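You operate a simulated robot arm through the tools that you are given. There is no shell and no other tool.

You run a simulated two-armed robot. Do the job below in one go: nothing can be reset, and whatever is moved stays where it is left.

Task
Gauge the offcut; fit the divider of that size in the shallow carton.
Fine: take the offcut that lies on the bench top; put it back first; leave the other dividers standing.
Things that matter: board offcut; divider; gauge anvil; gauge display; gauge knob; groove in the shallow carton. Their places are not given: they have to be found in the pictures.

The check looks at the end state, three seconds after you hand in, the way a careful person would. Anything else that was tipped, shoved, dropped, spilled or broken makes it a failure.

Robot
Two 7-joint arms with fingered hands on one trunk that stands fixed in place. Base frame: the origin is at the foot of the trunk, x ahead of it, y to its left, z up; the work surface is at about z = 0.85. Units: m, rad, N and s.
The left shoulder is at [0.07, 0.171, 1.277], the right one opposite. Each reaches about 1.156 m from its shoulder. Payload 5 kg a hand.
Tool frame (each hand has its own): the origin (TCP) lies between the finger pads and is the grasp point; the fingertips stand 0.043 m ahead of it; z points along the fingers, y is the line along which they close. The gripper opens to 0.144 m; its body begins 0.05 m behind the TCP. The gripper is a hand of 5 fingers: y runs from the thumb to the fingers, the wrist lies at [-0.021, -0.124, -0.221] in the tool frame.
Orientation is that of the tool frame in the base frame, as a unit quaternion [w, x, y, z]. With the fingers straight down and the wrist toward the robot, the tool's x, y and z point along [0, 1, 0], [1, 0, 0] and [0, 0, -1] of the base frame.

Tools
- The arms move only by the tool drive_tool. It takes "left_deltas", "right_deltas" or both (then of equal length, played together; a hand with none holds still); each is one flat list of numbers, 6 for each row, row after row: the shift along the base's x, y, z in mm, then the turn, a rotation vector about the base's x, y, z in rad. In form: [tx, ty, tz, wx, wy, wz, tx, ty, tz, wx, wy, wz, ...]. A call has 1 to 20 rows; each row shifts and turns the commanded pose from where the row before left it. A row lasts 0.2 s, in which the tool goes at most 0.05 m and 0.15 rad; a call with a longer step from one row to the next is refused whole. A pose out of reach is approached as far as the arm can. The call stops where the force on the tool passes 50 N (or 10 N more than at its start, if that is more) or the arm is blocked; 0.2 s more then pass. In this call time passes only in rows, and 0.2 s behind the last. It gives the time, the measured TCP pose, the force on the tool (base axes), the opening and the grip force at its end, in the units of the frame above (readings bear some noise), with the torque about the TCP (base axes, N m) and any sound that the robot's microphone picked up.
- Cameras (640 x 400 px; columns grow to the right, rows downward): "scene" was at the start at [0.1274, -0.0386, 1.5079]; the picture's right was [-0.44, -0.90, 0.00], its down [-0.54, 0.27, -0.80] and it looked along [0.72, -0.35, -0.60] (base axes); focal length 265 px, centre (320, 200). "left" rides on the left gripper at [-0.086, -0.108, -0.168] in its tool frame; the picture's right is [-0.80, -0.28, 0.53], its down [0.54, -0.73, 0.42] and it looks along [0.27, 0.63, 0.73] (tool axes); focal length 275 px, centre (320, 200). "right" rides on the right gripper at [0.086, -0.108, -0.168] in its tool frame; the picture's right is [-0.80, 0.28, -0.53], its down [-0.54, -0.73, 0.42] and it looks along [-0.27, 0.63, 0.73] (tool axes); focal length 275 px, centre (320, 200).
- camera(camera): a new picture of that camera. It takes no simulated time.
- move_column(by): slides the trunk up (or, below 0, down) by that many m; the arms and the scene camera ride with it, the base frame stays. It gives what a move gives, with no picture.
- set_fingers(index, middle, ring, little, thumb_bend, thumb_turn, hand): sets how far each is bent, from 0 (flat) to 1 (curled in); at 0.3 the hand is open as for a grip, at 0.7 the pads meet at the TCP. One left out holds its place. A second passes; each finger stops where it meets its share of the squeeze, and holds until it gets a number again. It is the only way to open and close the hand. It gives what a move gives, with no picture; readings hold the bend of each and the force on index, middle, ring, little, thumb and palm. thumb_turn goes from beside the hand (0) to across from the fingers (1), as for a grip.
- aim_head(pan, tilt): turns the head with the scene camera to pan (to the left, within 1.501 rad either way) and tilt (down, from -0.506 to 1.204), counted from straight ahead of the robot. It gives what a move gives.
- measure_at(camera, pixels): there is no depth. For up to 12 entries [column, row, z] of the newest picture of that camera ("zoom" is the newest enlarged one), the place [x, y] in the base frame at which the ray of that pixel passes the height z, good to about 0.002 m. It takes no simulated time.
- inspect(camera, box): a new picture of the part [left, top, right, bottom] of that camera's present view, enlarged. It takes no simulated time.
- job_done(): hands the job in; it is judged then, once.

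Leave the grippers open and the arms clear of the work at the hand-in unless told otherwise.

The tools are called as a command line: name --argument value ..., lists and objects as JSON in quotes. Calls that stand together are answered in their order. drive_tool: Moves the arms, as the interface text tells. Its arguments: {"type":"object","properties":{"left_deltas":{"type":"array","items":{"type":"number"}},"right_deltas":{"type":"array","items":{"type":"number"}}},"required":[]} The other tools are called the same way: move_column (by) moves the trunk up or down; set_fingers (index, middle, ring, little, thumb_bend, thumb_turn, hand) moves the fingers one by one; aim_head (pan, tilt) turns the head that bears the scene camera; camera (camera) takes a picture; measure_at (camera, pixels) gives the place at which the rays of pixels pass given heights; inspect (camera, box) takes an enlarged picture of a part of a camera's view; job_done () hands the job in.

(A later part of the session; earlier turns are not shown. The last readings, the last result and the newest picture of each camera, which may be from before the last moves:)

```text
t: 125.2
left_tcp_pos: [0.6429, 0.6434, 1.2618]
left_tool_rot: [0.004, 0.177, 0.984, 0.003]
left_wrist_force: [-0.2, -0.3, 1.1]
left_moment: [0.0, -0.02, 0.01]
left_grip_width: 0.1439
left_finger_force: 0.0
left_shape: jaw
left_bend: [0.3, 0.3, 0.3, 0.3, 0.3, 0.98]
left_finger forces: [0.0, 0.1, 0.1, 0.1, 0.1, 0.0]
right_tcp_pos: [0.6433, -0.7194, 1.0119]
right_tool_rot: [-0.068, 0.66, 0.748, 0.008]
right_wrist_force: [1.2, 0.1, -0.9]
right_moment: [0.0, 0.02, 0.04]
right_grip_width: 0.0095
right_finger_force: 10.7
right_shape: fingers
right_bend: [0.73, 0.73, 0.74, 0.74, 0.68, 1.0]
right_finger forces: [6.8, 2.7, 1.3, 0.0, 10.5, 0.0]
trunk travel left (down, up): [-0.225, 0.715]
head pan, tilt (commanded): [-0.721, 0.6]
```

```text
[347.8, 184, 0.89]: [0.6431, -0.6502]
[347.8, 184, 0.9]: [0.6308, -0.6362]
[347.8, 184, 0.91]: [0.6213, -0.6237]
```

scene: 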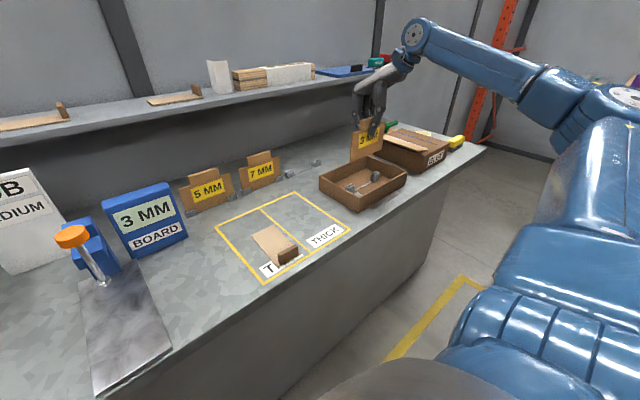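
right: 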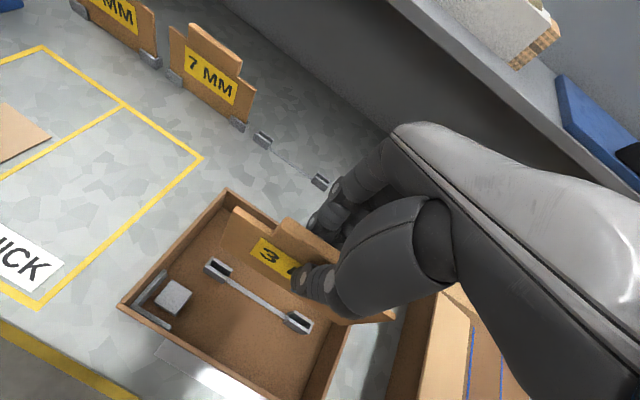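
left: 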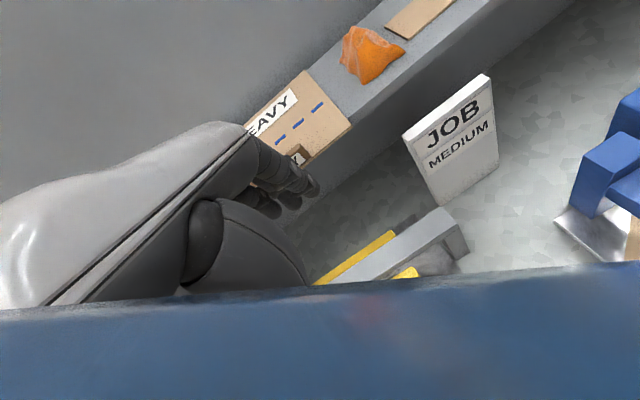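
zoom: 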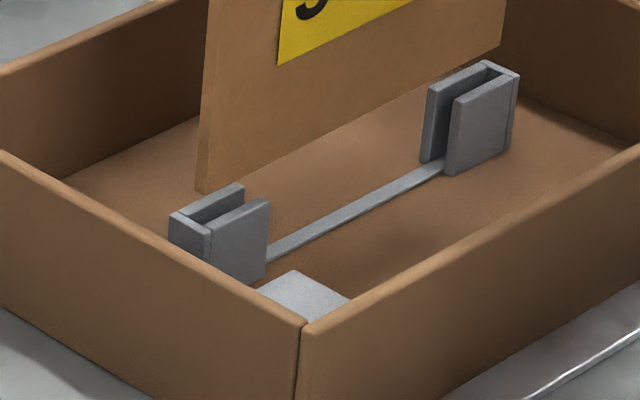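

The right camera's stored picture predates the last move; I take a fresh one and measure again.

camera --camera "right"

measure_at --camera "right" --pixels '[[219.4, 246.9, 0.88], [219.4, 246.9, 0.89], [219.4, 246.9, 0.9], [339.7, 325.1, 0.88], [339.7, 325.1, 0.89], [339.7, 325.1, 0.9], [219.3, 251, 0.888], [212.5, 262, 0.888]]'

```text
taken
```

right: 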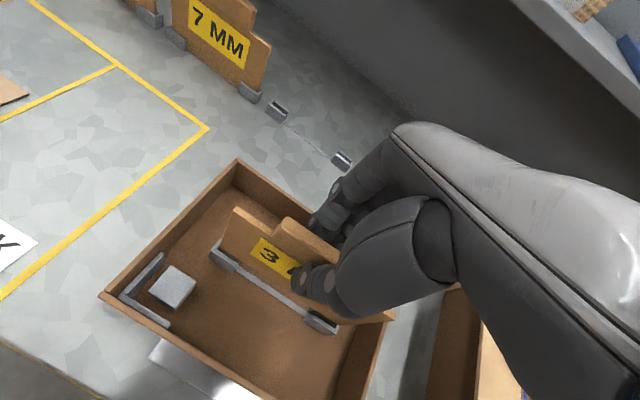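

```text
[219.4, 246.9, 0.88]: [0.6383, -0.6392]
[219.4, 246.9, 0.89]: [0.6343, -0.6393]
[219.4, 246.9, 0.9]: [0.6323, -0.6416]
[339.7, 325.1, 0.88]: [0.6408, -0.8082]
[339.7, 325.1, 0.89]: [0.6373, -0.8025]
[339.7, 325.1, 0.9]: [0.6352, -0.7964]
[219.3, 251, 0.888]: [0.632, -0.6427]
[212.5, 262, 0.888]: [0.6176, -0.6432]
```

measure_at --camera "right" --pixels '[[227.75, 256.5, 0.888], [324.5, 322, 0.888], [217, 249.4, 0.888], [336, 331, 0.888]]'

```text
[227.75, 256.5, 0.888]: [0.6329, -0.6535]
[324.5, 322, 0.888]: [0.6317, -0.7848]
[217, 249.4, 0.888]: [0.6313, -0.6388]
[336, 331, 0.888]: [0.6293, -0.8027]
```

The plate's lower edge (x≈0.633–0.636) is within the slot (x≈0.631–0.640) at both ends. I lower in small steps, watching the force.

drive_tool --right_deltas '[0, 0, -4, 0, 0, 0, 0, 0, -4, 0, 0, 0, 0, 0, -4, 0, 0, 0]'

inspect --camera "right" --box '[200, 220, 350, 345]'

inspect --camera "scene" --box '[335, 160, 385, 205]'

```text
t: 126.0
left_tcp_pos: [0.6425, 0.6446, 1.261]
left_tool_rot: [0.004, 0.176, 0.984, 0.002]
left_wrist_force: [0.4, 0.3, 0.2]
left_moment: [-0.02, -0.04, 0.01]
left_grip_width: 0.1441
left_finger_force: 0.0
left_shape: jaw
left_bend: [0.3, 0.3, 0.3, 0.3, 0.3, 0.98]
left_finger forces: [0.1, 0.1, 0.0, 0.1, 0.1, 0.0]
right_tcp_pos: [0.6446, -0.7191, 1.0025]
right_tool_rot: [-0.068, 0.66, 0.748, 0.008]
right_wrist_force: [-0.7, 0.5, 0.2]
right_moment: [0.0, 0.0, 0.04]
right_grip_width: 0.0098
right_finger_force: 11.0
right_shape: fingers
right_bend: [0.73, 0.73, 0.74, 0.74, 0.68, 1.0]
right_finger forces: [6.8, 2.8, 1.2, 0.0, 10.5, 0.0]
trunk travel left (down, up): [-0.225, 0.715]
head pan, tilt (commanded): [-0.721, 0.6]
```

```text
3.20 times, centred on (275, 282) of right
```

zoom: 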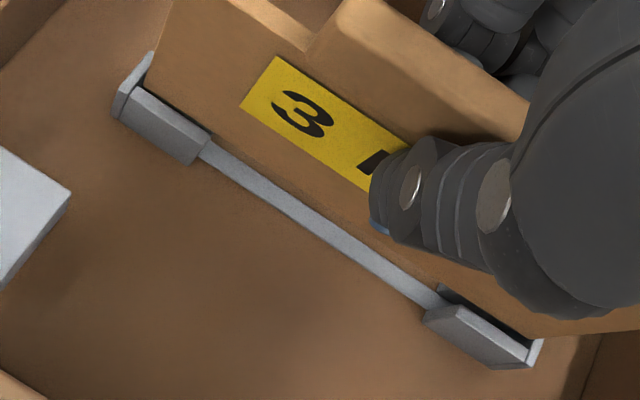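

```text
8.89 times, centred on (360, 182) of scene
```

zoom: 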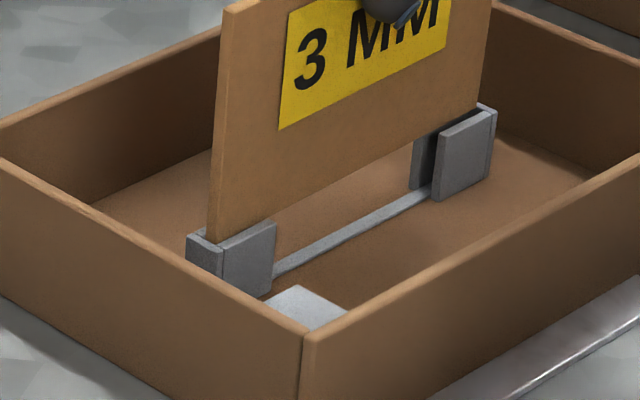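

The lower edge is just entering both slots. I continue downward in small steps.

drive_tool --right_deltas '[0, 0, -3, 0, 0, 0, 0, 0, -3, 0, 0, 0, 0, 0, -3, 0, 0, 0]'

inspect --camera "right" --box '[200, 220, 350, 345]'

inspect --camera "scene" --box '[335, 160, 385, 205]'

```text
t: 126.8
left_tcp_pos: [0.6441, 0.6431, 1.2614]
left_tool_rot: [0.005, 0.176, 0.984, 0.002]
left_wrist_force: [0.2, 0.0, -0.8]
left_moment: [-0.02, -0.01, -0.01]
left_grip_width: 0.1442
left_finger_force: 0.0
left_shape: jaw
left_bend: [0.3, 0.3, 0.3, 0.3, 0.3, 0.98]
left_finger forces: [0.0, 0.0, 0.0, 0.1, 0.1, 0.0]
right_tcp_pos: [0.6435, -0.7192, 0.9927]
right_tool_rot: [-0.067, 0.66, 0.748, 0.007]
right_wrist_force: [0.6, 0.1, 1.2]
right_moment: [-0.15, 0.01, 0.0]
right_grip_width: 0.0095
right_finger_force: 10.9
right_shape: fingers
right_bend: [0.73, 0.74, 0.74, 0.74, 0.68, 1.0]
right_finger forces: [6.2, 3.8, 1.2, 0.1, 11.1, 0.0]
trunk travel left (down, up): [-0.225, 0.715]
head pan, tilt (commanded): [-0.721, 0.6]
```

```text
3.20 times, centred on (275, 282) of right
```

zoom: 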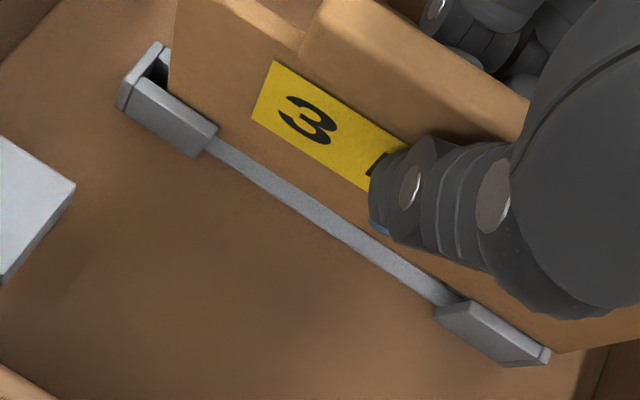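

```text
8.89 times, centred on (360, 182) of scene
```

zoom: 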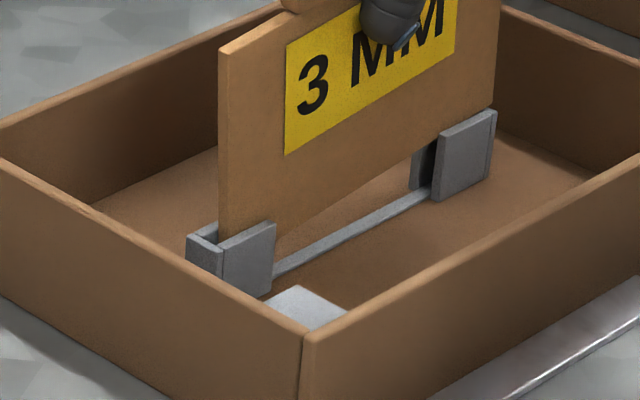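

The right end seems to catch on the right bracket's end wall (moment −0.15, plate rolled slightly). I back up 10 mm and re-measure.

drive_tool --right_deltas '[0, 0, 5, 0, 0, 0, 0, 0, 5, 0, 0, 0, 0, 0, 4, 0, 0, 0]'

camera --camera "right"

inspect --camera "right" --box '[200, 220, 280, 290]'

inspect --camera "right" --box '[280, 285, 360, 350]'

inspect --camera "scene" --box '[340, 125, 400, 205]'

```text
t: 127.6
left_tcp_pos: [0.6441, 0.6439, 1.2611]
left_tool_rot: [0.005, 0.177, 0.984, 0.003]
left_wrist_force: [-0.7, -0.6, -0.3]
left_moment: [0.02, 0.02, 0.04]
left_grip_width: 0.144
left_finger_force: 0.1
left_shape: jaw
left_bend: [0.3, 0.3, 0.3, 0.3, 0.3, 0.98]
left_finger forces: [0.0, 0.0, 0.0, 0.1, 0.0, 0.1]
right_tcp_pos: [0.6432, -0.7196, 1.0066]
right_tool_rot: [-0.068, 0.66, 0.749, 0.008]
right_wrist_force: [-1.1, 0.8, -0.7]
right_moment: [0.01, 0.0, 0.0]
right_grip_width: 0.0097
right_finger_force: 11.2
right_shape: fingers
right_bend: [0.73, 0.74, 0.74, 0.74, 0.68, 1.0]
right_finger forces: [6.7, 3.2, 0.9, 0.0, 10.9, 0.0]
trunk travel left (down, up): [-0.225, 0.715]
head pan, tilt (commanded): [-0.721, 0.6]
```

```text
taken
```

right: 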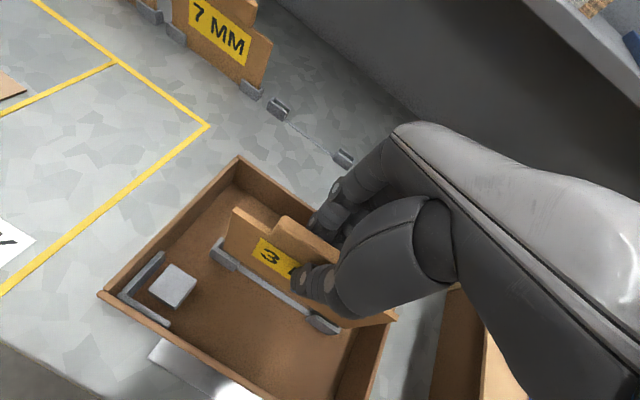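

```text
5.71 times, centred on (240, 255) of right
```

zoom: 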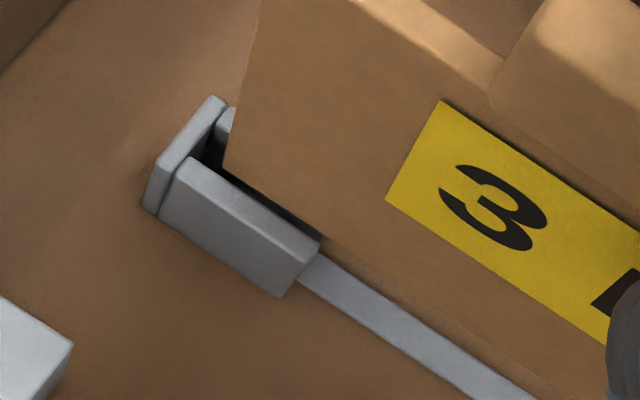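

```text
6.15 times, centred on (320, 318) of right
```

zoom: 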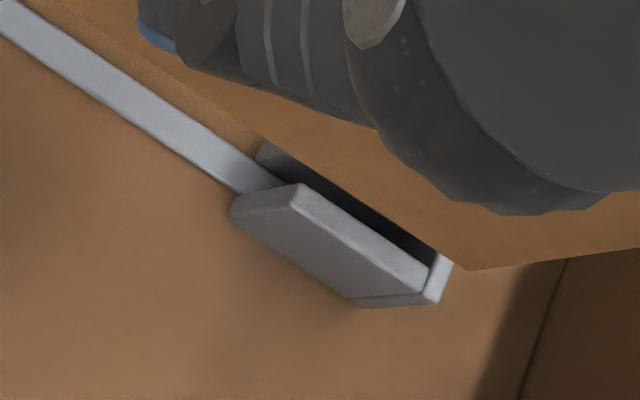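

```text
5.00 times, centred on (370, 165) of scene
```

zoom: 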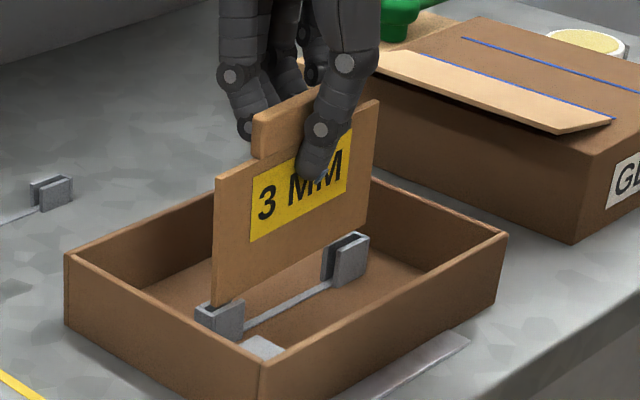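

measure_at --camera "right" --pixels '[[223.4, 249.7, 0.88], [223.4, 249.7, 0.9], [344.4, 329.1, 0.88], [344.4, 329.1, 0.9], [236, 208.3, 0.98], [236, 208.3, 1.0], [396.5, 317.5, 0.98], [396.5, 317.5, 1.0]]'

measure_at --camera "scene" --pixels '[[348.4, 186, 0.88], [348.4, 186, 0.9], [379.4, 170.6, 0.88], [379.4, 170.6, 0.9], [349.2, 162, 0.98], [349.2, 162, 1.0], [381.8, 145.2, 0.98], [381.8, 145.2, 1.0]]'

```text
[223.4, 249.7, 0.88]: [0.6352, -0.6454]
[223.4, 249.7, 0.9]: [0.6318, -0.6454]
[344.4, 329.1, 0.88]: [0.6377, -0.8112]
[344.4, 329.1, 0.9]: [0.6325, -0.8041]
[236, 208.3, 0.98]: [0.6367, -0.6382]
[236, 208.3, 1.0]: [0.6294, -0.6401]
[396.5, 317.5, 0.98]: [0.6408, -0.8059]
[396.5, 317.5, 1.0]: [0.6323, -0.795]
```

```text
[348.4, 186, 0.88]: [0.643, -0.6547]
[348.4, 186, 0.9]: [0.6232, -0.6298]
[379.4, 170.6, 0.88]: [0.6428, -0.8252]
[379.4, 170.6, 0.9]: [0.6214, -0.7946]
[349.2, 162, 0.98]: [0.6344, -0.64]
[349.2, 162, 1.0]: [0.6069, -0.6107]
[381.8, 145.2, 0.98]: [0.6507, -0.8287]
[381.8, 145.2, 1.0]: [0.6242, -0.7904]
```

The plate rolled a bit in the grip (right end up, bottom shifted toward −y). I rotate +0.07 rad about x to level it again, staying just above the brackets.

drive_tool --right_deltas '[0, 0, 3, 0.035, 0, 0, 0, 0, 2, 0.035, 0, 0]'

camera --camera "right"

inspect --camera "right" --box '[200, 220, 280, 290]'

inspect --camera "right" --box '[280, 285, 360, 350]'

inspect --camera "scene" --box '[340, 135, 395, 205]'

```text
t: 128.2
left_tcp_pos: [0.6444, 0.644, 1.2622]
left_tool_rot: [0.004, 0.175, 0.984, 0.002]
left_wrist_force: [0.3, 0.6, 0.0]
left_moment: [0.01, -0.03, 0.0]
left_grip_width: 0.1438
left_finger_force: 0.0
left_shape: jaw
left_bend: [0.3, 0.3, 0.3, 0.3, 0.3, 0.98]
left_finger forces: [0.0, 0.0, 0.1, 0.1, 0.1, 0.1]
right_tcp_pos: [0.6437, -0.7188, 1.0123]
right_tool_rot: [-0.091, 0.657, 0.748, 0.034]
right_wrist_force: [-0.8, -0.5, -1.5]
right_moment: [0.01, -0.01, 0.03]
right_grip_width: 0.0097
right_finger_force: 10.4
right_shape: fingers
right_bend: [0.73, 0.74, 0.74, 0.74, 0.68, 1.0]
right_finger forces: [6.7, 3.2, 0.8, 0.0, 10.7, 0.1]
trunk travel left (down, up): [-0.225, 0.715]
head pan, tilt (commanded): [-0.721, 0.6]
```

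```text
taken
```

right: 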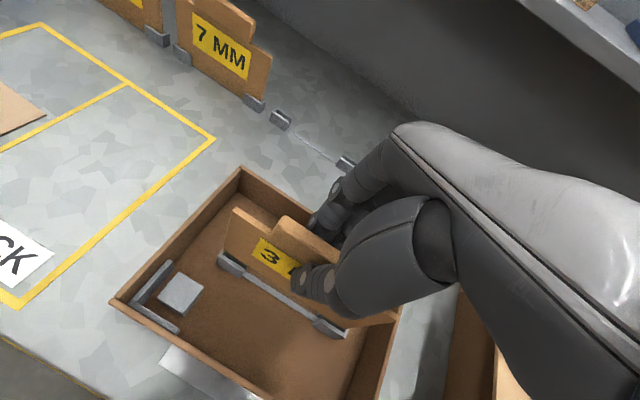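

```text
5.71 times, centred on (240, 255) of right
```

zoom: 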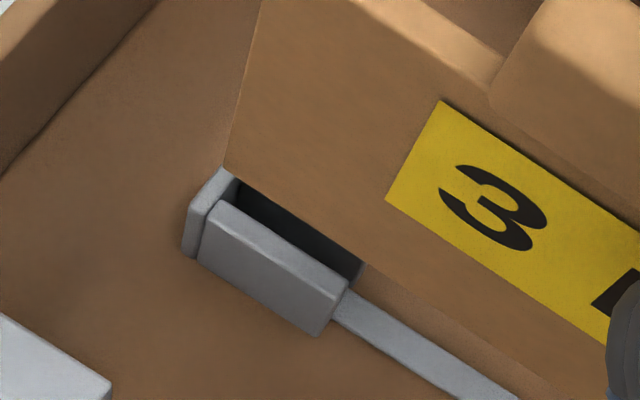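

```text
6.15 times, centred on (320, 318) of right
```

zoom: 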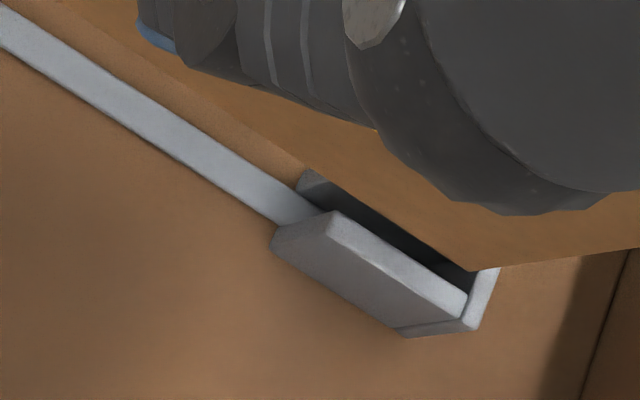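

```text
5.71 times, centred on (368, 170) of scene
```

zoom: 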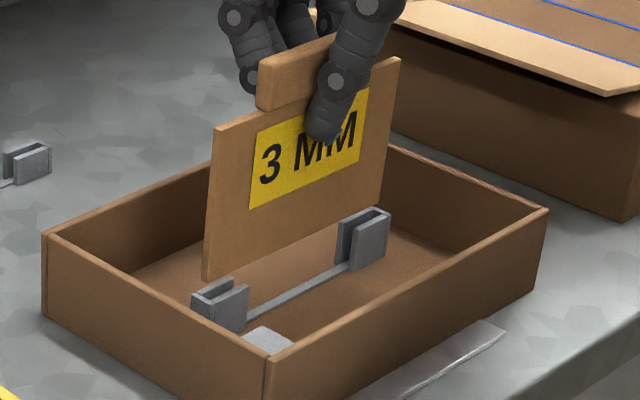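

measure_at --camera "right" --pixels '[[223, 250.1, 0.89], [223, 250.1, 0.9], [345.2, 329.1, 0.89], [345.2, 329.1, 0.9], [223.9, 253.2, 0.888], [344.7, 331.3, 0.888]]'

measure_at --camera "scene" --pixels '[[347.86, 183.66, 0.89], [347.86, 183.66, 0.9], [378.7, 170.9, 0.89], [378.7, 170.9, 0.9], [349.1, 157.4, 0.99], [349.1, 157.4, 1.0], [381.7, 145, 0.99], [381.7, 145, 1.0]]'

```text
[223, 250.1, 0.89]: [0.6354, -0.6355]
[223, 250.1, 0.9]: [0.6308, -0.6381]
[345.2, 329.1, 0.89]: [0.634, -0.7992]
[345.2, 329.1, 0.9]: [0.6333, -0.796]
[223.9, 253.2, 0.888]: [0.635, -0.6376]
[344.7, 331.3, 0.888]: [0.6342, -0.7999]
```

```text
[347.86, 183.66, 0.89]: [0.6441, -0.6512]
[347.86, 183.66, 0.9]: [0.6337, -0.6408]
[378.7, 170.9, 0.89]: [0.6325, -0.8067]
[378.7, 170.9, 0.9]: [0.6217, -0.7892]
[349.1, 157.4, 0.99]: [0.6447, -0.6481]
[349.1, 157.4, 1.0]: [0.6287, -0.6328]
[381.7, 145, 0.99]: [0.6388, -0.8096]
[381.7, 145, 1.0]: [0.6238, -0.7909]
```

Clearance lengthwise is only about a millimetre each side; by the right camera the plate is ~1.5 mm too far toward +y. I shift −1.5 mm in y and lower in 1.5 mm steps, reading the moment each time.

drive_tool --right_deltas '[0, -1.5, -1.5, 0, 0, 0]'

drive_tool --right_deltas '[0, 0, -2, 0, 0, 0]'

drive_tool --right_deltas '[0, 0, -2, 0, 0, 0]'

camera --camera "right"

inspect --camera "right" --box '[200, 220, 280, 290]'

inspect --camera "right" --box '[280, 285, 360, 350]'

```text
t: 128.6
left_tcp_pos: [0.6435, 0.6437, 1.2612]
left_tool_rot: [0.004, 0.176, 0.984, 0.002]
left_wrist_force: [-0.3, 0.7, 0.2]
left_moment: [0.03, -0.03, 0.0]
left_grip_width: 0.1437
left_finger_force: 0.1
left_shape: jaw
left_bend: [0.3, 0.3, 0.3, 0.3, 0.3, 0.98]
left_finger forces: [0.0, 0.0, 0.0, 0.1, 0.0, 0.0]
right_tcp_pos: [0.6439, -0.7207, 1.011]
right_tool_rot: [-0.091, 0.657, 0.748, 0.033]
right_wrist_force: [1.1, -0.3, 0.1]
right_moment: [0.0, 0.0, -0.01]
right_grip_width: 0.01
right_finger_force: 11.4
right_shape: fingers
right_bend: [0.73, 0.74, 0.74, 0.74, 0.68, 1.0]
right_finger forces: [6.7, 3.2, 0.9, 0.0, 10.7, 0.1]
trunk travel left (down, up): [-0.225, 0.715]
head pan, tilt (commanded): [-0.721, 0.6]
```

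```text
t: 129.0
left_tcp_pos: [0.6441, 0.6428, 1.2619]
left_tool_rot: [0.004, 0.176, 0.984, 0.003]
left_wrist_force: [0.3, -0.6, -0.7]
left_moment: [0.0, 0.0, -0.01]
left_grip_width: 0.1437
left_finger_force: 0.0
left_shape: jaw
left_bend: [0.3, 0.3, 0.3, 0.3, 0.3, 0.98]
left_finger forces: [0.1, 0.0, 0.0, 0.0, 0.0, 0.0]
right_tcp_pos: [0.6423, -0.7206, 1.0094]
right_tool_rot: [-0.091, 0.656, 0.748, 0.034]
right_wrist_force: [-0.4, -0.3, -0.7]
right_moment: [0.01, 0.01, 0.0]
right_grip_width: 0.0095
right_finger_force: 10.4
right_shape: fingers
right_bend: [0.73, 0.74, 0.74, 0.74, 0.68, 1.0]
right_finger forces: [6.8, 3.2, 0.9, 0.1, 10.8, 0.1]
trunk travel left (down, up): [-0.225, 0.715]
head pan, tilt (commanded): [-0.721, 0.6]
```

```text
t: 129.4
left_tcp_pos: [0.644, 0.6433, 1.261]
left_tool_rot: [0.004, 0.176, 0.984, 0.003]
left_wrist_force: [0.8, 0.4, 0.0]
left_moment: [0.02, 0.02, -0.04]
left_grip_width: 0.1438
left_finger_force: 0.0
left_shape: jaw
left_bend: [0.3, 0.3, 0.3, 0.3, 0.3, 0.98]
left_finger forces: [0.0, 0.1, 0.1, 0.1, 0.1, 0.1]
right_tcp_pos: [0.644, -0.7215, 1.0063]
right_tool_rot: [-0.091, 0.657, 0.748, 0.034]
right_wrist_force: [-0.9, -0.1, -0.7]
right_moment: [-0.04, -0.01, 0.0]
right_grip_width: 0.0097
right_finger_force: 10.5
right_shape: fingers
right_bend: [0.73, 0.74, 0.74, 0.74, 0.68, 1.0]
right_finger forces: [6.7, 3.2, 1.0, 0.0, 10.8, 0.0]
trunk travel left (down, up): [-0.225, 0.715]
head pan, tilt (commanded): [-0.721, 0.6]
```

```text
taken
```

right: 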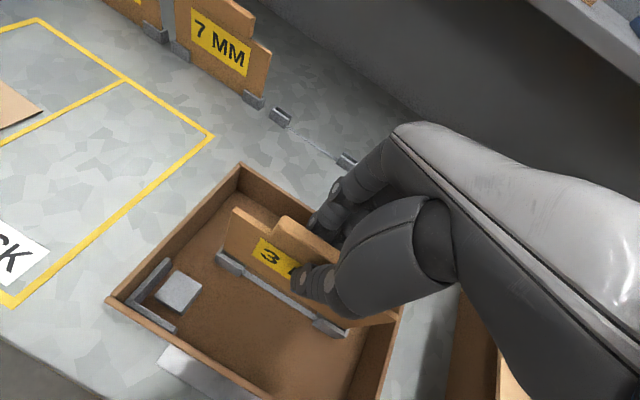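

```text
5.71 times, centred on (240, 255) of right
```

zoom: 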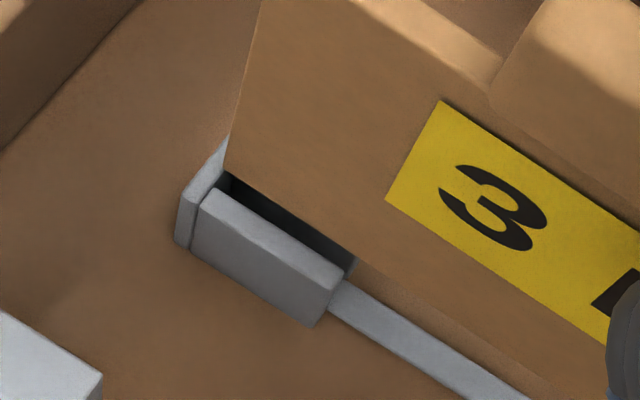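

```text
6.15 times, centred on (320, 318) of right
```

zoom: 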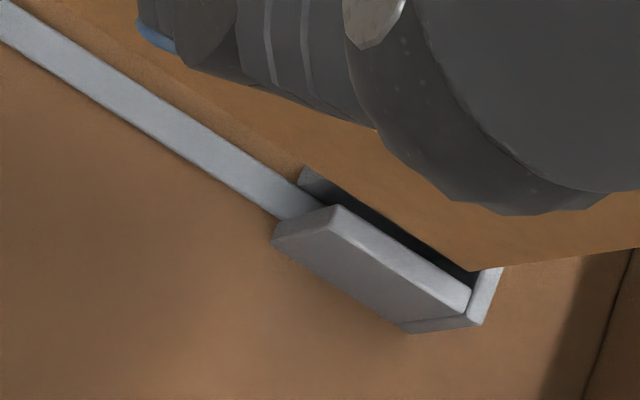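

Left end is right at its wall while the right has ~2.5 mm to spare. I shift another −1.2 mm in y and lower 2 mm at a time.

drive_tool --right_deltas '[0, -1.2, 0, 0, 0, 0]'

drive_tool --right_deltas '[0, 0, -2, 0, 0, 0]'

drive_tool --right_deltas '[0, 0, -2, 0, 0, 0]'

camera --camera "right"

inspect --camera "right" --box '[200, 220, 280, 290]'

inspect --camera "right" --box '[280, 285, 360, 350]'

inspect --camera "scene" --box '[340, 145, 390, 205]'

```text
t: 129.8
left_tcp_pos: [0.6446, 0.6438, 1.2618]
left_tool_rot: [0.004, 0.177, 0.984, 0.003]
left_wrist_force: [-0.4, 0.2, -0.5]
left_moment: [-0.02, -0.04, 0.0]
left_grip_width: 0.1437
left_finger_force: 0.0
left_shape: jaw
left_bend: [0.3, 0.3, 0.3, 0.3, 0.3, 0.98]
left_finger forces: [0.0, 0.0, 0.0, 0.0, 0.0, 0.1]
right_tcp_pos: [0.6436, -0.7221, 1.0059]
right_tool_rot: [-0.09, 0.657, 0.748, 0.033]
right_wrist_force: [0.7, -1.7, 0.0]
right_moment: [0.0, 0.03, -0.01]
right_grip_width: 0.0102
right_finger_force: 11.0
right_shape: fingers
right_bend: [0.73, 0.74, 0.74, 0.74, 0.68, 1.0]
right_finger forces: [6.7, 3.2, 0.9, 0.0, 10.9, 0.1]
trunk travel left (down, up): [-0.225, 0.715]
head pan, tilt (commanded): [-0.721, 0.6]
```

```text
t: 130.2
left_tcp_pos: [0.6437, 0.6426, 1.2607]
left_tool_rot: [0.004, 0.176, 0.984, 0.003]
left_wrist_force: [0.1, -0.4, 0.4]
left_moment: [-0.02, -0.01, -0.05]
left_grip_width: 0.1438
left_finger_force: 0.0
left_shape: jaw
left_bend: [0.3, 0.3, 0.3, 0.3, 0.3, 0.98]
left_finger forces: [0.1, 0.0, 0.0, 0.0, 0.1, 0.0]
right_tcp_pos: [0.6437, -0.722, 1.0048]
right_tool_rot: [-0.09, 0.657, 0.748, 0.034]
right_wrist_force: [-1.2, 0.4, -0.9]
right_moment: [0.02, 0.01, -0.01]
right_grip_width: 0.0096
right_finger_force: 10.9
right_shape: fingers
right_bend: [0.73, 0.74, 0.74, 0.74, 0.68, 1.0]
right_finger forces: [6.8, 3.2, 1.0, 0.0, 10.9, 0.1]
trunk travel left (down, up): [-0.225, 0.715]
head pan, tilt (commanded): [-0.721, 0.6]
```

```text
t: 130.6
left_tcp_pos: [0.6446, 0.6446, 1.2601]
left_tool_rot: [0.004, 0.176, 0.984, 0.004]
left_wrist_force: [0.0, -0.1, 0.6]
left_moment: [-0.02, 0.01, 0.01]
left_grip_width: 0.1441
left_finger_force: 0.1
left_shape: jaw
left_bend: [0.3, 0.3, 0.3, 0.3, 0.3, 0.98]
left_finger forces: [0.1, 0.0, 0.0, 0.0, 0.0, 0.0]
right_tcp_pos: [0.6434, -0.721, 1.0034]
right_tool_rot: [-0.091, 0.657, 0.748, 0.034]
right_wrist_force: [-0.7, -0.1, -0.6]
right_moment: [-0.03, -0.01, -0.01]
right_grip_width: 0.0099
right_finger_force: 10.9
right_shape: fingers
right_bend: [0.73, 0.74, 0.74, 0.74, 0.68, 1.0]
right_finger forces: [6.7, 3.2, 0.9, 0.0, 10.8, 0.1]
trunk travel left (down, up): [-0.225, 0.715]
head pan, tilt (commanded): [-0.721, 0.6]
```

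```text
taken
```

right: 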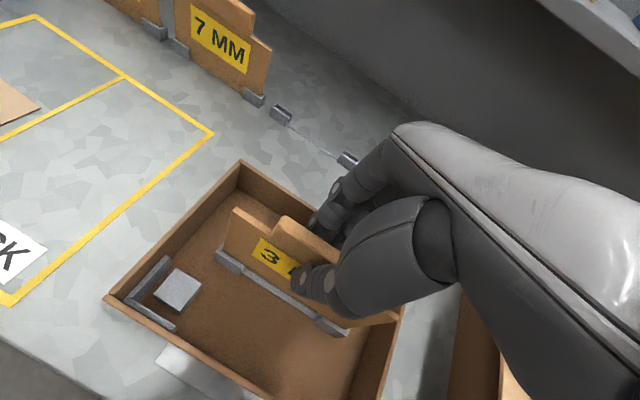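

```text
5.71 times, centred on (240, 255) of right
```

zoom: 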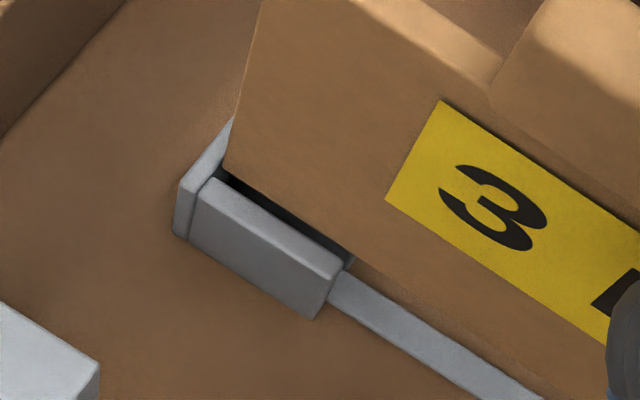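

```text
6.15 times, centred on (320, 318) of right
```

zoom: 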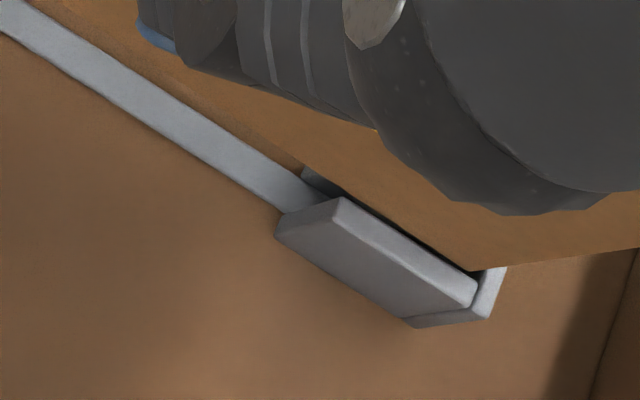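

```text
6.67 times, centred on (365, 175) of scene
```

zoom: 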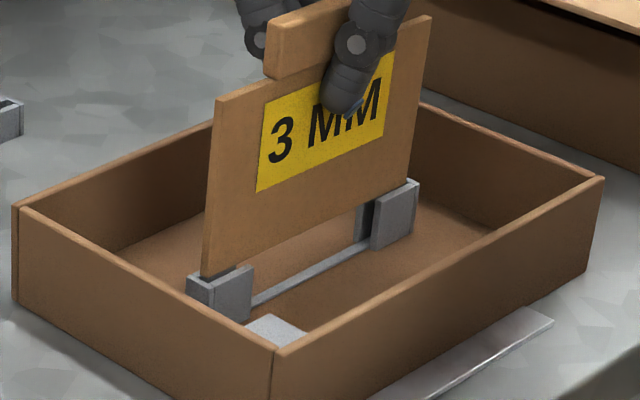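

Both ends look inside their end walls and no contact is felt. I continue lowering 2 mm at a time.

drive_tool --right_deltas '[0, 0, -2, 0, 0, 0]'

drive_tool --right_deltas '[0, 0, -2, 0, 0, 0]'

drive_tool --right_deltas '[0, 0, -2, 0, 0, 0]'

camera --camera "right"

inspect --camera "right" --box '[200, 220, 350, 345]'

inspect --camera "scene" --box '[340, 145, 390, 205]'

```text
t: 131.0
left_tcp_pos: [0.6447, 0.644, 1.2619]
left_tool_rot: [0.004, 0.177, 0.984, 0.003]
left_wrist_force: [-0.5, -0.6, -0.5]
left_moment: [0.0, 0.0, 0.0]
left_grip_width: 0.1442
left_finger_force: 0.0
left_shape: jaw
left_bend: [0.3, 0.3, 0.3, 0.3, 0.3, 0.98]
left_finger forces: [0.0, 0.0, 0.0, 0.0, 0.1, 0.0]
right_tcp_pos: [0.643, -0.7215, 0.9992]
right_tool_rot: [-0.091, 0.656, 0.748, 0.032]
right_wrist_force: [0.8, -0.5, -0.8]
right_moment: [-0.01, -0.03, -0.01]
right_grip_width: 0.0096
right_finger_force: 10.7
right_shape: fingers
right_bend: [0.73, 0.74, 0.74, 0.74, 0.68, 1.0]
right_finger forces: [6.7, 3.2, 0.9, 0.0, 10.9, 0.0]
trunk travel left (down, up): [-0.225, 0.715]
head pan, tilt (commanded): [-0.721, 0.6]
```

```text
t: 131.4
left_tcp_pos: [0.6436, 0.6439, 1.2607]
left_tool_rot: [0.003, 0.176, 0.984, 0.003]
left_wrist_force: [0.0, 0.3, -0.5]
left_moment: [0.01, 0.0, -0.02]
left_grip_width: 0.1438
left_finger_force: 0.1
left_shape: jaw
left_bend: [0.3, 0.3, 0.3, 0.3, 0.3, 0.98]
left_finger forces: [0.0, 0.0, 0.0, 0.0, 0.1, 0.1]
right_tcp_pos: [0.6437, -0.7216, 0.9986]
right_tool_rot: [-0.091, 0.656, 0.748, 0.034]
right_wrist_force: [0.5, -0.8, -0.2]
right_moment: [-0.02, -0.04, 0.01]
right_grip_width: 0.0097
right_finger_force: 9.9
right_shape: fingers
right_bend: [0.73, 0.74, 0.74, 0.74, 0.68, 1.0]
right_finger forces: [6.5, 3.3, 0.8, 0.1, 10.9, 0.1]
trunk travel left (down, up): [-0.225, 0.715]
head pan, tilt (commanded): [-0.721, 0.6]
```

```text
t: 131.8
left_tcp_pos: [0.6443, 0.6444, 1.262]
left_tool_rot: [0.004, 0.176, 0.984, 0.003]
left_wrist_force: [0.7, 1.3, 0.1]
left_moment: [-0.04, -0.02, -0.03]
left_grip_width: 0.144
left_finger_force: 0.0
left_shape: jaw
left_bend: [0.3, 0.3, 0.3, 0.3, 0.3, 0.98]
left_finger forces: [0.1, 0.1, 0.1, 0.1, 0.0, 0.0]
right_tcp_pos: [0.6431, -0.7223, 0.9972]
right_tool_rot: [-0.091, 0.656, 0.749, 0.033]
right_wrist_force: [0.1, -0.5, -0.2]
right_moment: [0.0, 0.01, 0.01]
right_grip_width: 0.0094
right_finger_force: 11.0
right_shape: fingers
right_bend: [0.73, 0.74, 0.74, 0.74, 0.68, 1.0]
right_finger forces: [6.8, 3.2, 0.9, 0.1, 10.8, 0.0]
trunk travel left (down, up): [-0.225, 0.715]
head pan, tilt (commanded): [-0.721, 0.6]
```

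```text
taken
```

right: 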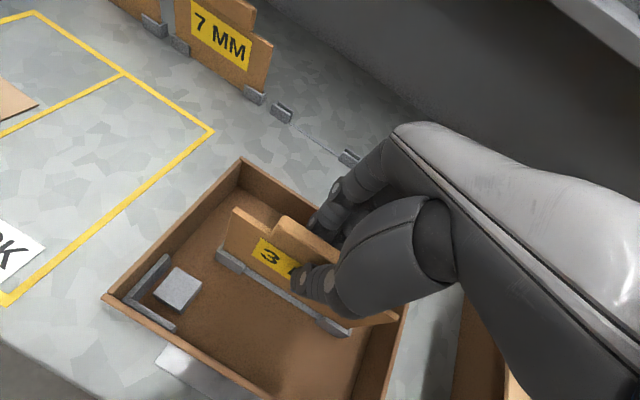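

```text
3.20 times, centred on (275, 282) of right
```

zoom: 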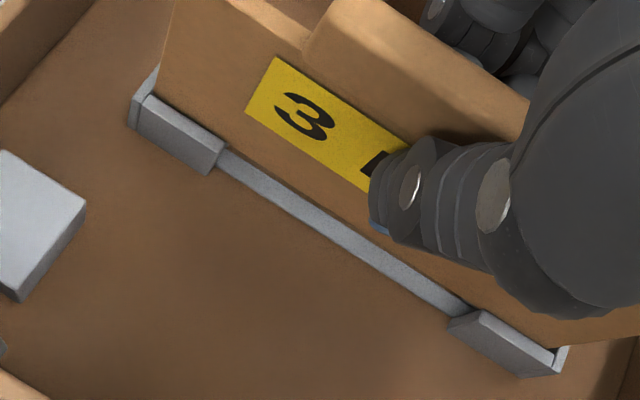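

```text
6.67 times, centred on (365, 175) of scene
```

zoom: 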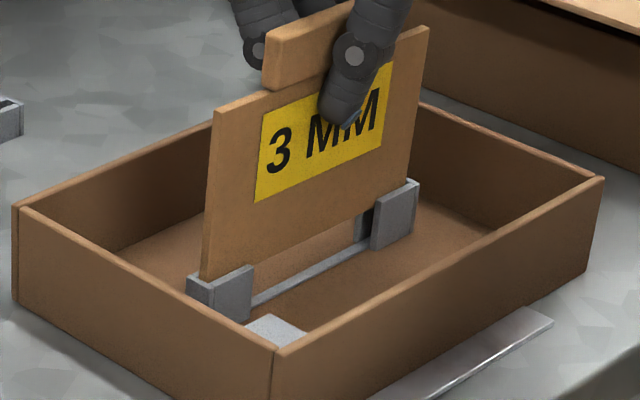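

The lower edge has entered both slots without any force. I keep lowering.

drive_tool --right_deltas '[0, 0, -3, 0, 0, 0]'

drive_tool --right_deltas '[0, 0, -3, 0, 0, 0]'

inspect --camera "right" --box '[200, 220, 350, 345]'

inspect --camera "scene" --box '[340, 145, 390, 205]'

```text
t: 132.2
left_tcp_pos: [0.645, 0.6433, 1.2613]
left_tool_rot: [0.004, 0.175, 0.984, 0.003]
left_wrist_force: [-0.8, 0.8, -0.8]
left_moment: [0.01, 0.0, -0.05]
left_grip_width: 0.1438
left_finger_force: 0.0
left_shape: jaw
left_bend: [0.3, 0.3, 0.3, 0.3, 0.3, 0.98]
left_finger forces: [0.1, 0.0, 0.0, 0.1, 0.0, 0.0]
right_tcp_pos: [0.6436, -0.7227, 0.9935]
right_tool_rot: [-0.092, 0.657, 0.747, 0.033]
right_wrist_force: [0.4, 1.1, 0.0]
right_moment: [0.02, 0.0, -0.02]
right_grip_width: 0.0097
right_finger_force: 10.5
right_shape: fingers
right_bend: [0.73, 0.74, 0.74, 0.74, 0.68, 1.0]
right_finger forces: [6.6, 3.2, 0.9, 0.0, 10.8, 0.0]
trunk travel left (down, up): [-0.225, 0.715]
head pan, tilt (commanded): [-0.721, 0.6]
```

```text
t: 132.6
left_tcp_pos: [0.6447, 0.6431, 1.2621]
left_tool_rot: [0.004, 0.177, 0.984, 0.003]
left_wrist_force: [0.0, 0.0, 1.5]
left_moment: [0.0, -0.01, 0.02]
left_grip_width: 0.1439
left_finger_force: 0.0
left_shape: jaw
left_bend: [0.3, 0.3, 0.3, 0.3, 0.3, 0.98]
left_finger forces: [0.1, 0.0, 0.1, 0.0, 0.1, 0.0]
right_tcp_pos: [0.6422, -0.7218, 0.9915]
right_tool_rot: [-0.09, 0.656, 0.748, 0.033]
right_wrist_force: [-0.9, -0.5, -0.2]
right_moment: [-0.03, 0.01, 0.01]
right_grip_width: 0.0098
right_finger_force: 10.3
right_shape: fingers
right_bend: [0.73, 0.74, 0.74, 0.74, 0.68, 1.0]
right_finger forces: [6.5, 3.2, 0.8, 0.1, 10.8, 0.1]
trunk travel left (down, up): [-0.225, 0.715]
head pan, tilt (commanded): [-0.721, 0.6]
```

```text
3.20 times, centred on (275, 282) of right
```

zoom: 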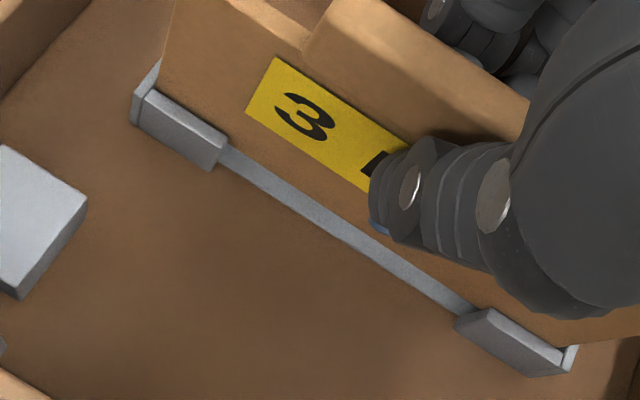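

```text
6.67 times, centred on (365, 175) of scene
```

zoom: 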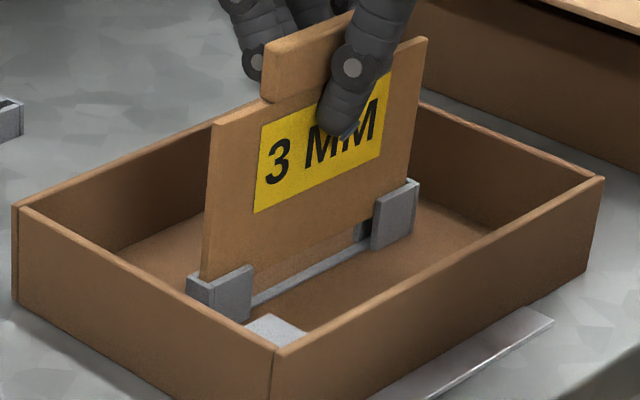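

It slides in evenly. I continue down until it meets the floor of the groove.

drive_tool --right_deltas '[0, 0, -3, 0, 0, 0, 0, 0, -3, 0, 0, 0]'

drive_tool --right_deltas '[0, 0, -3, 0, 0, 0]'

drive_tool --right_deltas '[0, 0, -3, 0, 0, 0]'

inspect --camera "scene" --box '[340, 145, 390, 205]'

```text
t: 133.2
left_tcp_pos: [0.6442, 0.6443, 1.2615]
left_tool_rot: [0.004, 0.176, 0.984, 0.004]
left_wrist_force: [0.4, -1.0, 0.5]
left_moment: [0.0, 0.01, 0.0]
left_grip_width: 0.1442
left_finger_force: 0.0
left_shape: jaw
left_bend: [0.3, 0.3, 0.3, 0.3, 0.3, 0.98]
left_finger forces: [0.1, 0.1, 0.0, 0.1, 0.0, 0.0]
right_tcp_pos: [0.6448, -0.7217, 0.9845]
right_tool_rot: [-0.09, 0.657, 0.748, 0.033]
right_wrist_force: [0.2, -0.4, 0.1]
right_moment: [-0.02, 0.02, -0.03]
right_grip_width: 0.0098
right_finger_force: 11.1
right_shape: fingers
right_bend: [0.73, 0.74, 0.74, 0.74, 0.68, 1.0]
right_finger forces: [6.6, 3.2, 0.9, 0.0, 10.8, 0.0]
trunk travel left (down, up): [-0.225, 0.715]
head pan, tilt (commanded): [-0.721, 0.6]
```

```text
t: 133.6
left_tcp_pos: [0.6449, 0.6436, 1.2617]
left_tool_rot: [0.004, 0.176, 0.984, 0.002]
left_wrist_force: [-0.2, -1.0, 0.2]
left_moment: [-0.03, -0.02, -0.01]
left_grip_width: 0.1438
left_finger_force: 0.1
left_shape: jaw
left_bend: [0.3, 0.3, 0.3, 0.3, 0.3, 0.98]
left_finger forces: [0.0, 0.1, 0.1, 0.1, 0.0, 0.0]
right_tcp_pos: [0.6436, -0.7218, 0.9808]
right_tool_rot: [-0.091, 0.657, 0.748, 0.033]
right_wrist_force: [0.1, -0.3, -0.3]
right_moment: [-0.03, 0.0, 0.04]
right_grip_width: 0.0097
right_finger_force: 11.0
right_shape: fingers
right_bend: [0.73, 0.74, 0.74, 0.74, 0.68, 1.0]
right_finger forces: [6.6, 3.2, 0.9, 0.0, 10.8, 0.0]
trunk travel left (down, up): [-0.225, 0.715]
head pan, tilt (commanded): [-0.721, 0.6]
```

```text
t: 134.0
left_tcp_pos: [0.6434, 0.6431, 1.262]
left_tool_rot: [0.003, 0.176, 0.984, 0.003]
left_wrist_force: [-0.3, -1.2, -0.4]
left_moment: [0.03, 0.0, -0.01]
left_grip_width: 0.1437
left_finger_force: 0.0
left_shape: jaw
left_bend: [0.3, 0.3, 0.3, 0.3, 0.3, 0.98]
left_finger forces: [0.0, 0.0, 0.0, 0.0, 0.0, 0.0]
right_tcp_pos: [0.6437, -0.7216, 0.9785]
right_tool_rot: [-0.091, 0.657, 0.748, 0.034]
right_wrist_force: [0.0, -0.1, -0.6]
right_moment: [0.0, -0.02, -0.01]
right_grip_width: 0.0096
right_finger_force: 11.0
right_shape: fingers
right_bend: [0.73, 0.74, 0.74, 0.74, 0.68, 1.0]
right_finger forces: [6.6, 3.1, 1.0, 0.0, 10.9, 0.0]
trunk travel left (down, up): [-0.225, 0.715]
head pan, tilt (commanded): [-0.721, 0.6]
```

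```text
6.67 times, centred on (365, 175) of scene
```

zoom: 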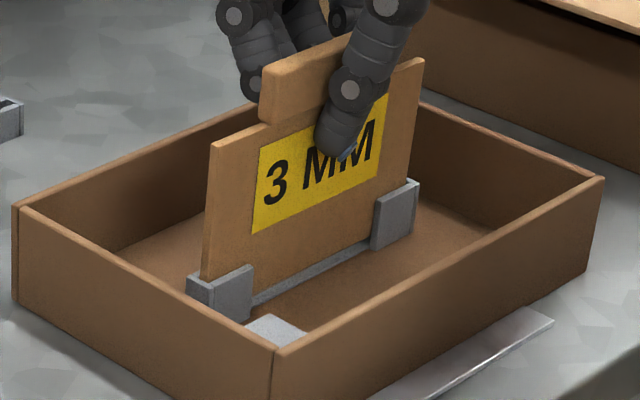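

drive_tool --right_deltas '[0, 0, -2, 0, 0, 0]'

drive_tool --right_deltas '[0, 0, -2, 0, 0, 0]'

drive_tool --right_deltas '[0, 0, -2, 0, 0, 0]'

inspect --camera "scene" --box '[340, 145, 390, 205]'

```text
t: 134.4
left_tcp_pos: [0.6446, 0.6438, 1.2618]
left_tool_rot: [0.004, 0.176, 0.984, 0.003]
left_wrist_force: [-0.3, 0.3, 0.4]
left_moment: [-0.02, 0.02, -0.03]
left_grip_width: 0.1437
left_finger_force: 0.1
left_shape: jaw
left_bend: [0.3, 0.3, 0.3, 0.3, 0.3, 0.98]
left_finger forces: [0.0, 0.0, 0.0, 0.1, 0.0, 0.1]
right_tcp_pos: [0.643, -0.7226, 0.9761]
right_tool_rot: [-0.091, 0.657, 0.748, 0.034]
right_wrist_force: [-0.3, 0.5, -0.9]
right_moment: [0.01, 0.02, 0.02]
right_grip_width: 0.0098
right_finger_force: 11.0
right_shape: fingers
right_bend: [0.73, 0.74, 0.74, 0.74, 0.68, 1.0]
right_finger forces: [6.7, 3.3, 1.0, 0.1, 10.9, 0.0]
trunk travel left (down, up): [-0.225, 0.715]
head pan, tilt (commanded): [-0.721, 0.6]
```

```text
t: 134.8
left_tcp_pos: [0.6456, 0.6438, 1.2614]
left_tool_rot: [0.003, 0.176, 0.984, 0.003]
left_wrist_force: [0.7, 0.1, -0.3]
left_moment: [0.01, -0.01, -0.01]
left_grip_width: 0.1437
left_finger_force: 0.1
left_shape: jaw
left_bend: [0.3, 0.3, 0.3, 0.3, 0.3, 0.98]
left_finger forces: [0.0, 0.0, 0.1, 0.0, 0.0, 0.0]
right_tcp_pos: [0.6437, -0.7216, 0.9735]
right_tool_rot: [-0.091, 0.657, 0.748, 0.033]
right_wrist_force: [0.1, 0.3, -1.0]
right_moment: [-0.03, 0.0, 0.02]
right_grip_width: 0.0097
right_finger_force: 10.6
right_shape: fingers
right_bend: [0.73, 0.74, 0.74, 0.74, 0.68, 1.0]
right_finger forces: [6.6, 3.2, 0.9, 0.1, 10.7, 0.1]
trunk travel left (down, up): [-0.225, 0.715]
head pan, tilt (commanded): [-0.721, 0.6]
```

```text
t: 135.2
left_tcp_pos: [0.6435, 0.6445, 1.2608]
left_tool_rot: [0.004, 0.175, 0.984, 0.002]
left_wrist_force: [0.3, -0.1, 0.5]
left_moment: [0.01, 0.0, 0.01]
left_grip_width: 0.1439
left_finger_force: 0.1
left_shape: jaw
left_bend: [0.3, 0.3, 0.3, 0.3, 0.3, 0.98]
left_finger forces: [0.0, 0.0, 0.1, 0.1, 0.0, 0.1]
right_tcp_pos: [0.6436, -0.7223, 0.9729]
right_tool_rot: [-0.091, 0.656, 0.749, 0.033]
right_wrist_force: [5.4, -2.3, 0.4]
right_moment: [-0.13, -0.12, 0.07]
right_grip_width: 0.0096
right_finger_force: 11.8
right_shape: fingers
right_bend: [0.73, 0.74, 0.74, 0.74, 0.68, 1.0]
right_finger forces: [7.7, 4.8, 2.1, 0.0, 9.2, 0.0]
trunk travel left (down, up): [-0.225, 0.715]
head pan, tilt (commanded): [-0.721, 0.6]
```

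```text
6.67 times, centred on (365, 175) of scene
```

zoom: 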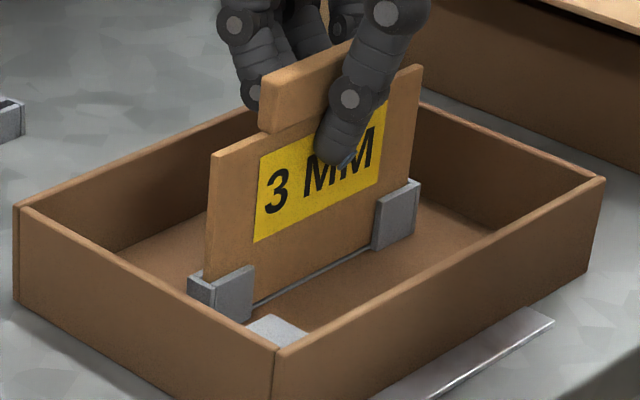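

The divider has reached the bottom of the groove (contact felt). I release the grip gently in stages.

set_fingers --hand "right" --index 0.72 --middle 0.72 --ring 0.72 --little 0.72 --thumb_bend 0.68

set_fingers --hand "right" --index 0.69 --middle 0.69 --ring 0.69 --little 0.69 --thumb_bend 0.65

inspect --camera "scene" --box '[335, 135, 395, 205]'

inspect --camera "right" --box '[200, 200, 400, 345]'

```text
t: 136.2
left_tcp_pos: [0.6437, 0.6441, 1.2613]
left_tool_rot: [0.004, 0.176, 0.984, 0.003]
left_wrist_force: [1.0, 0.1, 0.1]
left_moment: [-0.02, 0.01, 0.01]
left_grip_width: 0.144
left_finger_force: 0.1
left_shape: jaw
left_bend: [0.3, 0.3, 0.3, 0.3, 0.3, 0.98]
left_finger forces: [0.1, 0.1, 0.0, 0.1, 0.1, 0.1]
right_tcp_pos: [0.6429, -0.7232, 0.9725]
right_tool_rot: [-0.09, 0.657, 0.748, 0.034]
right_wrist_force: [2.9, -0.5, 1.7]
right_moment: [0.02, -0.09, -0.05]
right_grip_width: 0.0113
right_finger_force: 3.9
right_shape: fingers
right_bend: [0.72, 0.72, 0.72, 0.72, 0.66, 1.0]
right_finger forces: [4.6, 0.9, 0.1, 0.0, 2.6, 0.0]
trunk travel left (down, up): [-0.225, 0.715]
head pan, tilt (commanded): [-0.721, 0.6]
```

```text
t: 137.2
left_tcp_pos: [0.6443, 0.6443, 1.2609]
left_tool_rot: [0.004, 0.176, 0.984, 0.002]
left_wrist_force: [-0.1, -0.7, -0.4]
left_moment: [-0.01, -0.02, 0.01]
left_grip_width: 0.1441
left_finger_force: 0.0
left_shape: jaw
left_bend: [0.3, 0.3, 0.3, 0.3, 0.3, 0.98]
left_finger forces: [0.0, 0.0, 0.1, 0.1, 0.1, 0.0]
right_tcp_pos: [0.6428, -0.7214, 0.9725]
right_tool_rot: [-0.091, 0.656, 0.749, 0.033]
right_wrist_force: [0.2, 0.7, -0.2]
right_moment: [0.03, 0.01, -0.04]
right_grip_width: 0.018
right_finger_force: 0.0
right_shape: fingers
right_bend: [0.69, 0.69, 0.69, 0.69, 0.65, 1.0]
right_finger forces: [0.1, 0.0, 0.1, 0.0, 0.0, 0.1]
trunk travel left (down, up): [-0.225, 0.715]
head pan, tilt (commanded): [-0.721, 0.6]
```

```text
5.71 times, centred on (365, 170) of scene
```

zoom: 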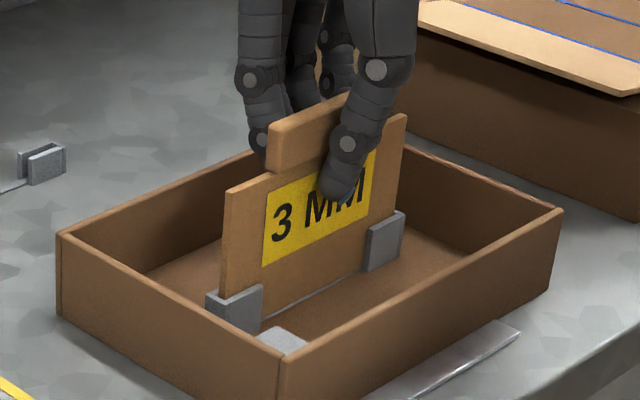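

```text
2.76 times, centred on (300, 272) of right
```

zoom: 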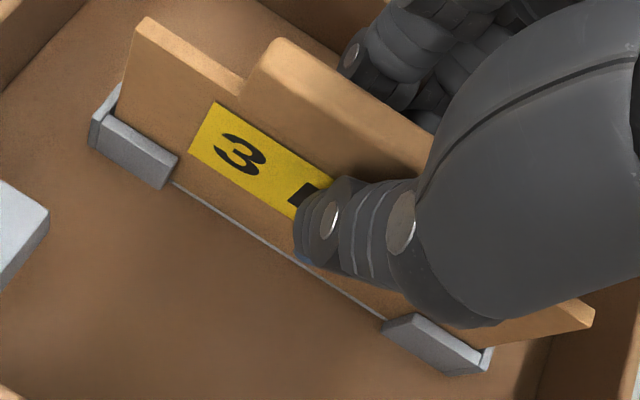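

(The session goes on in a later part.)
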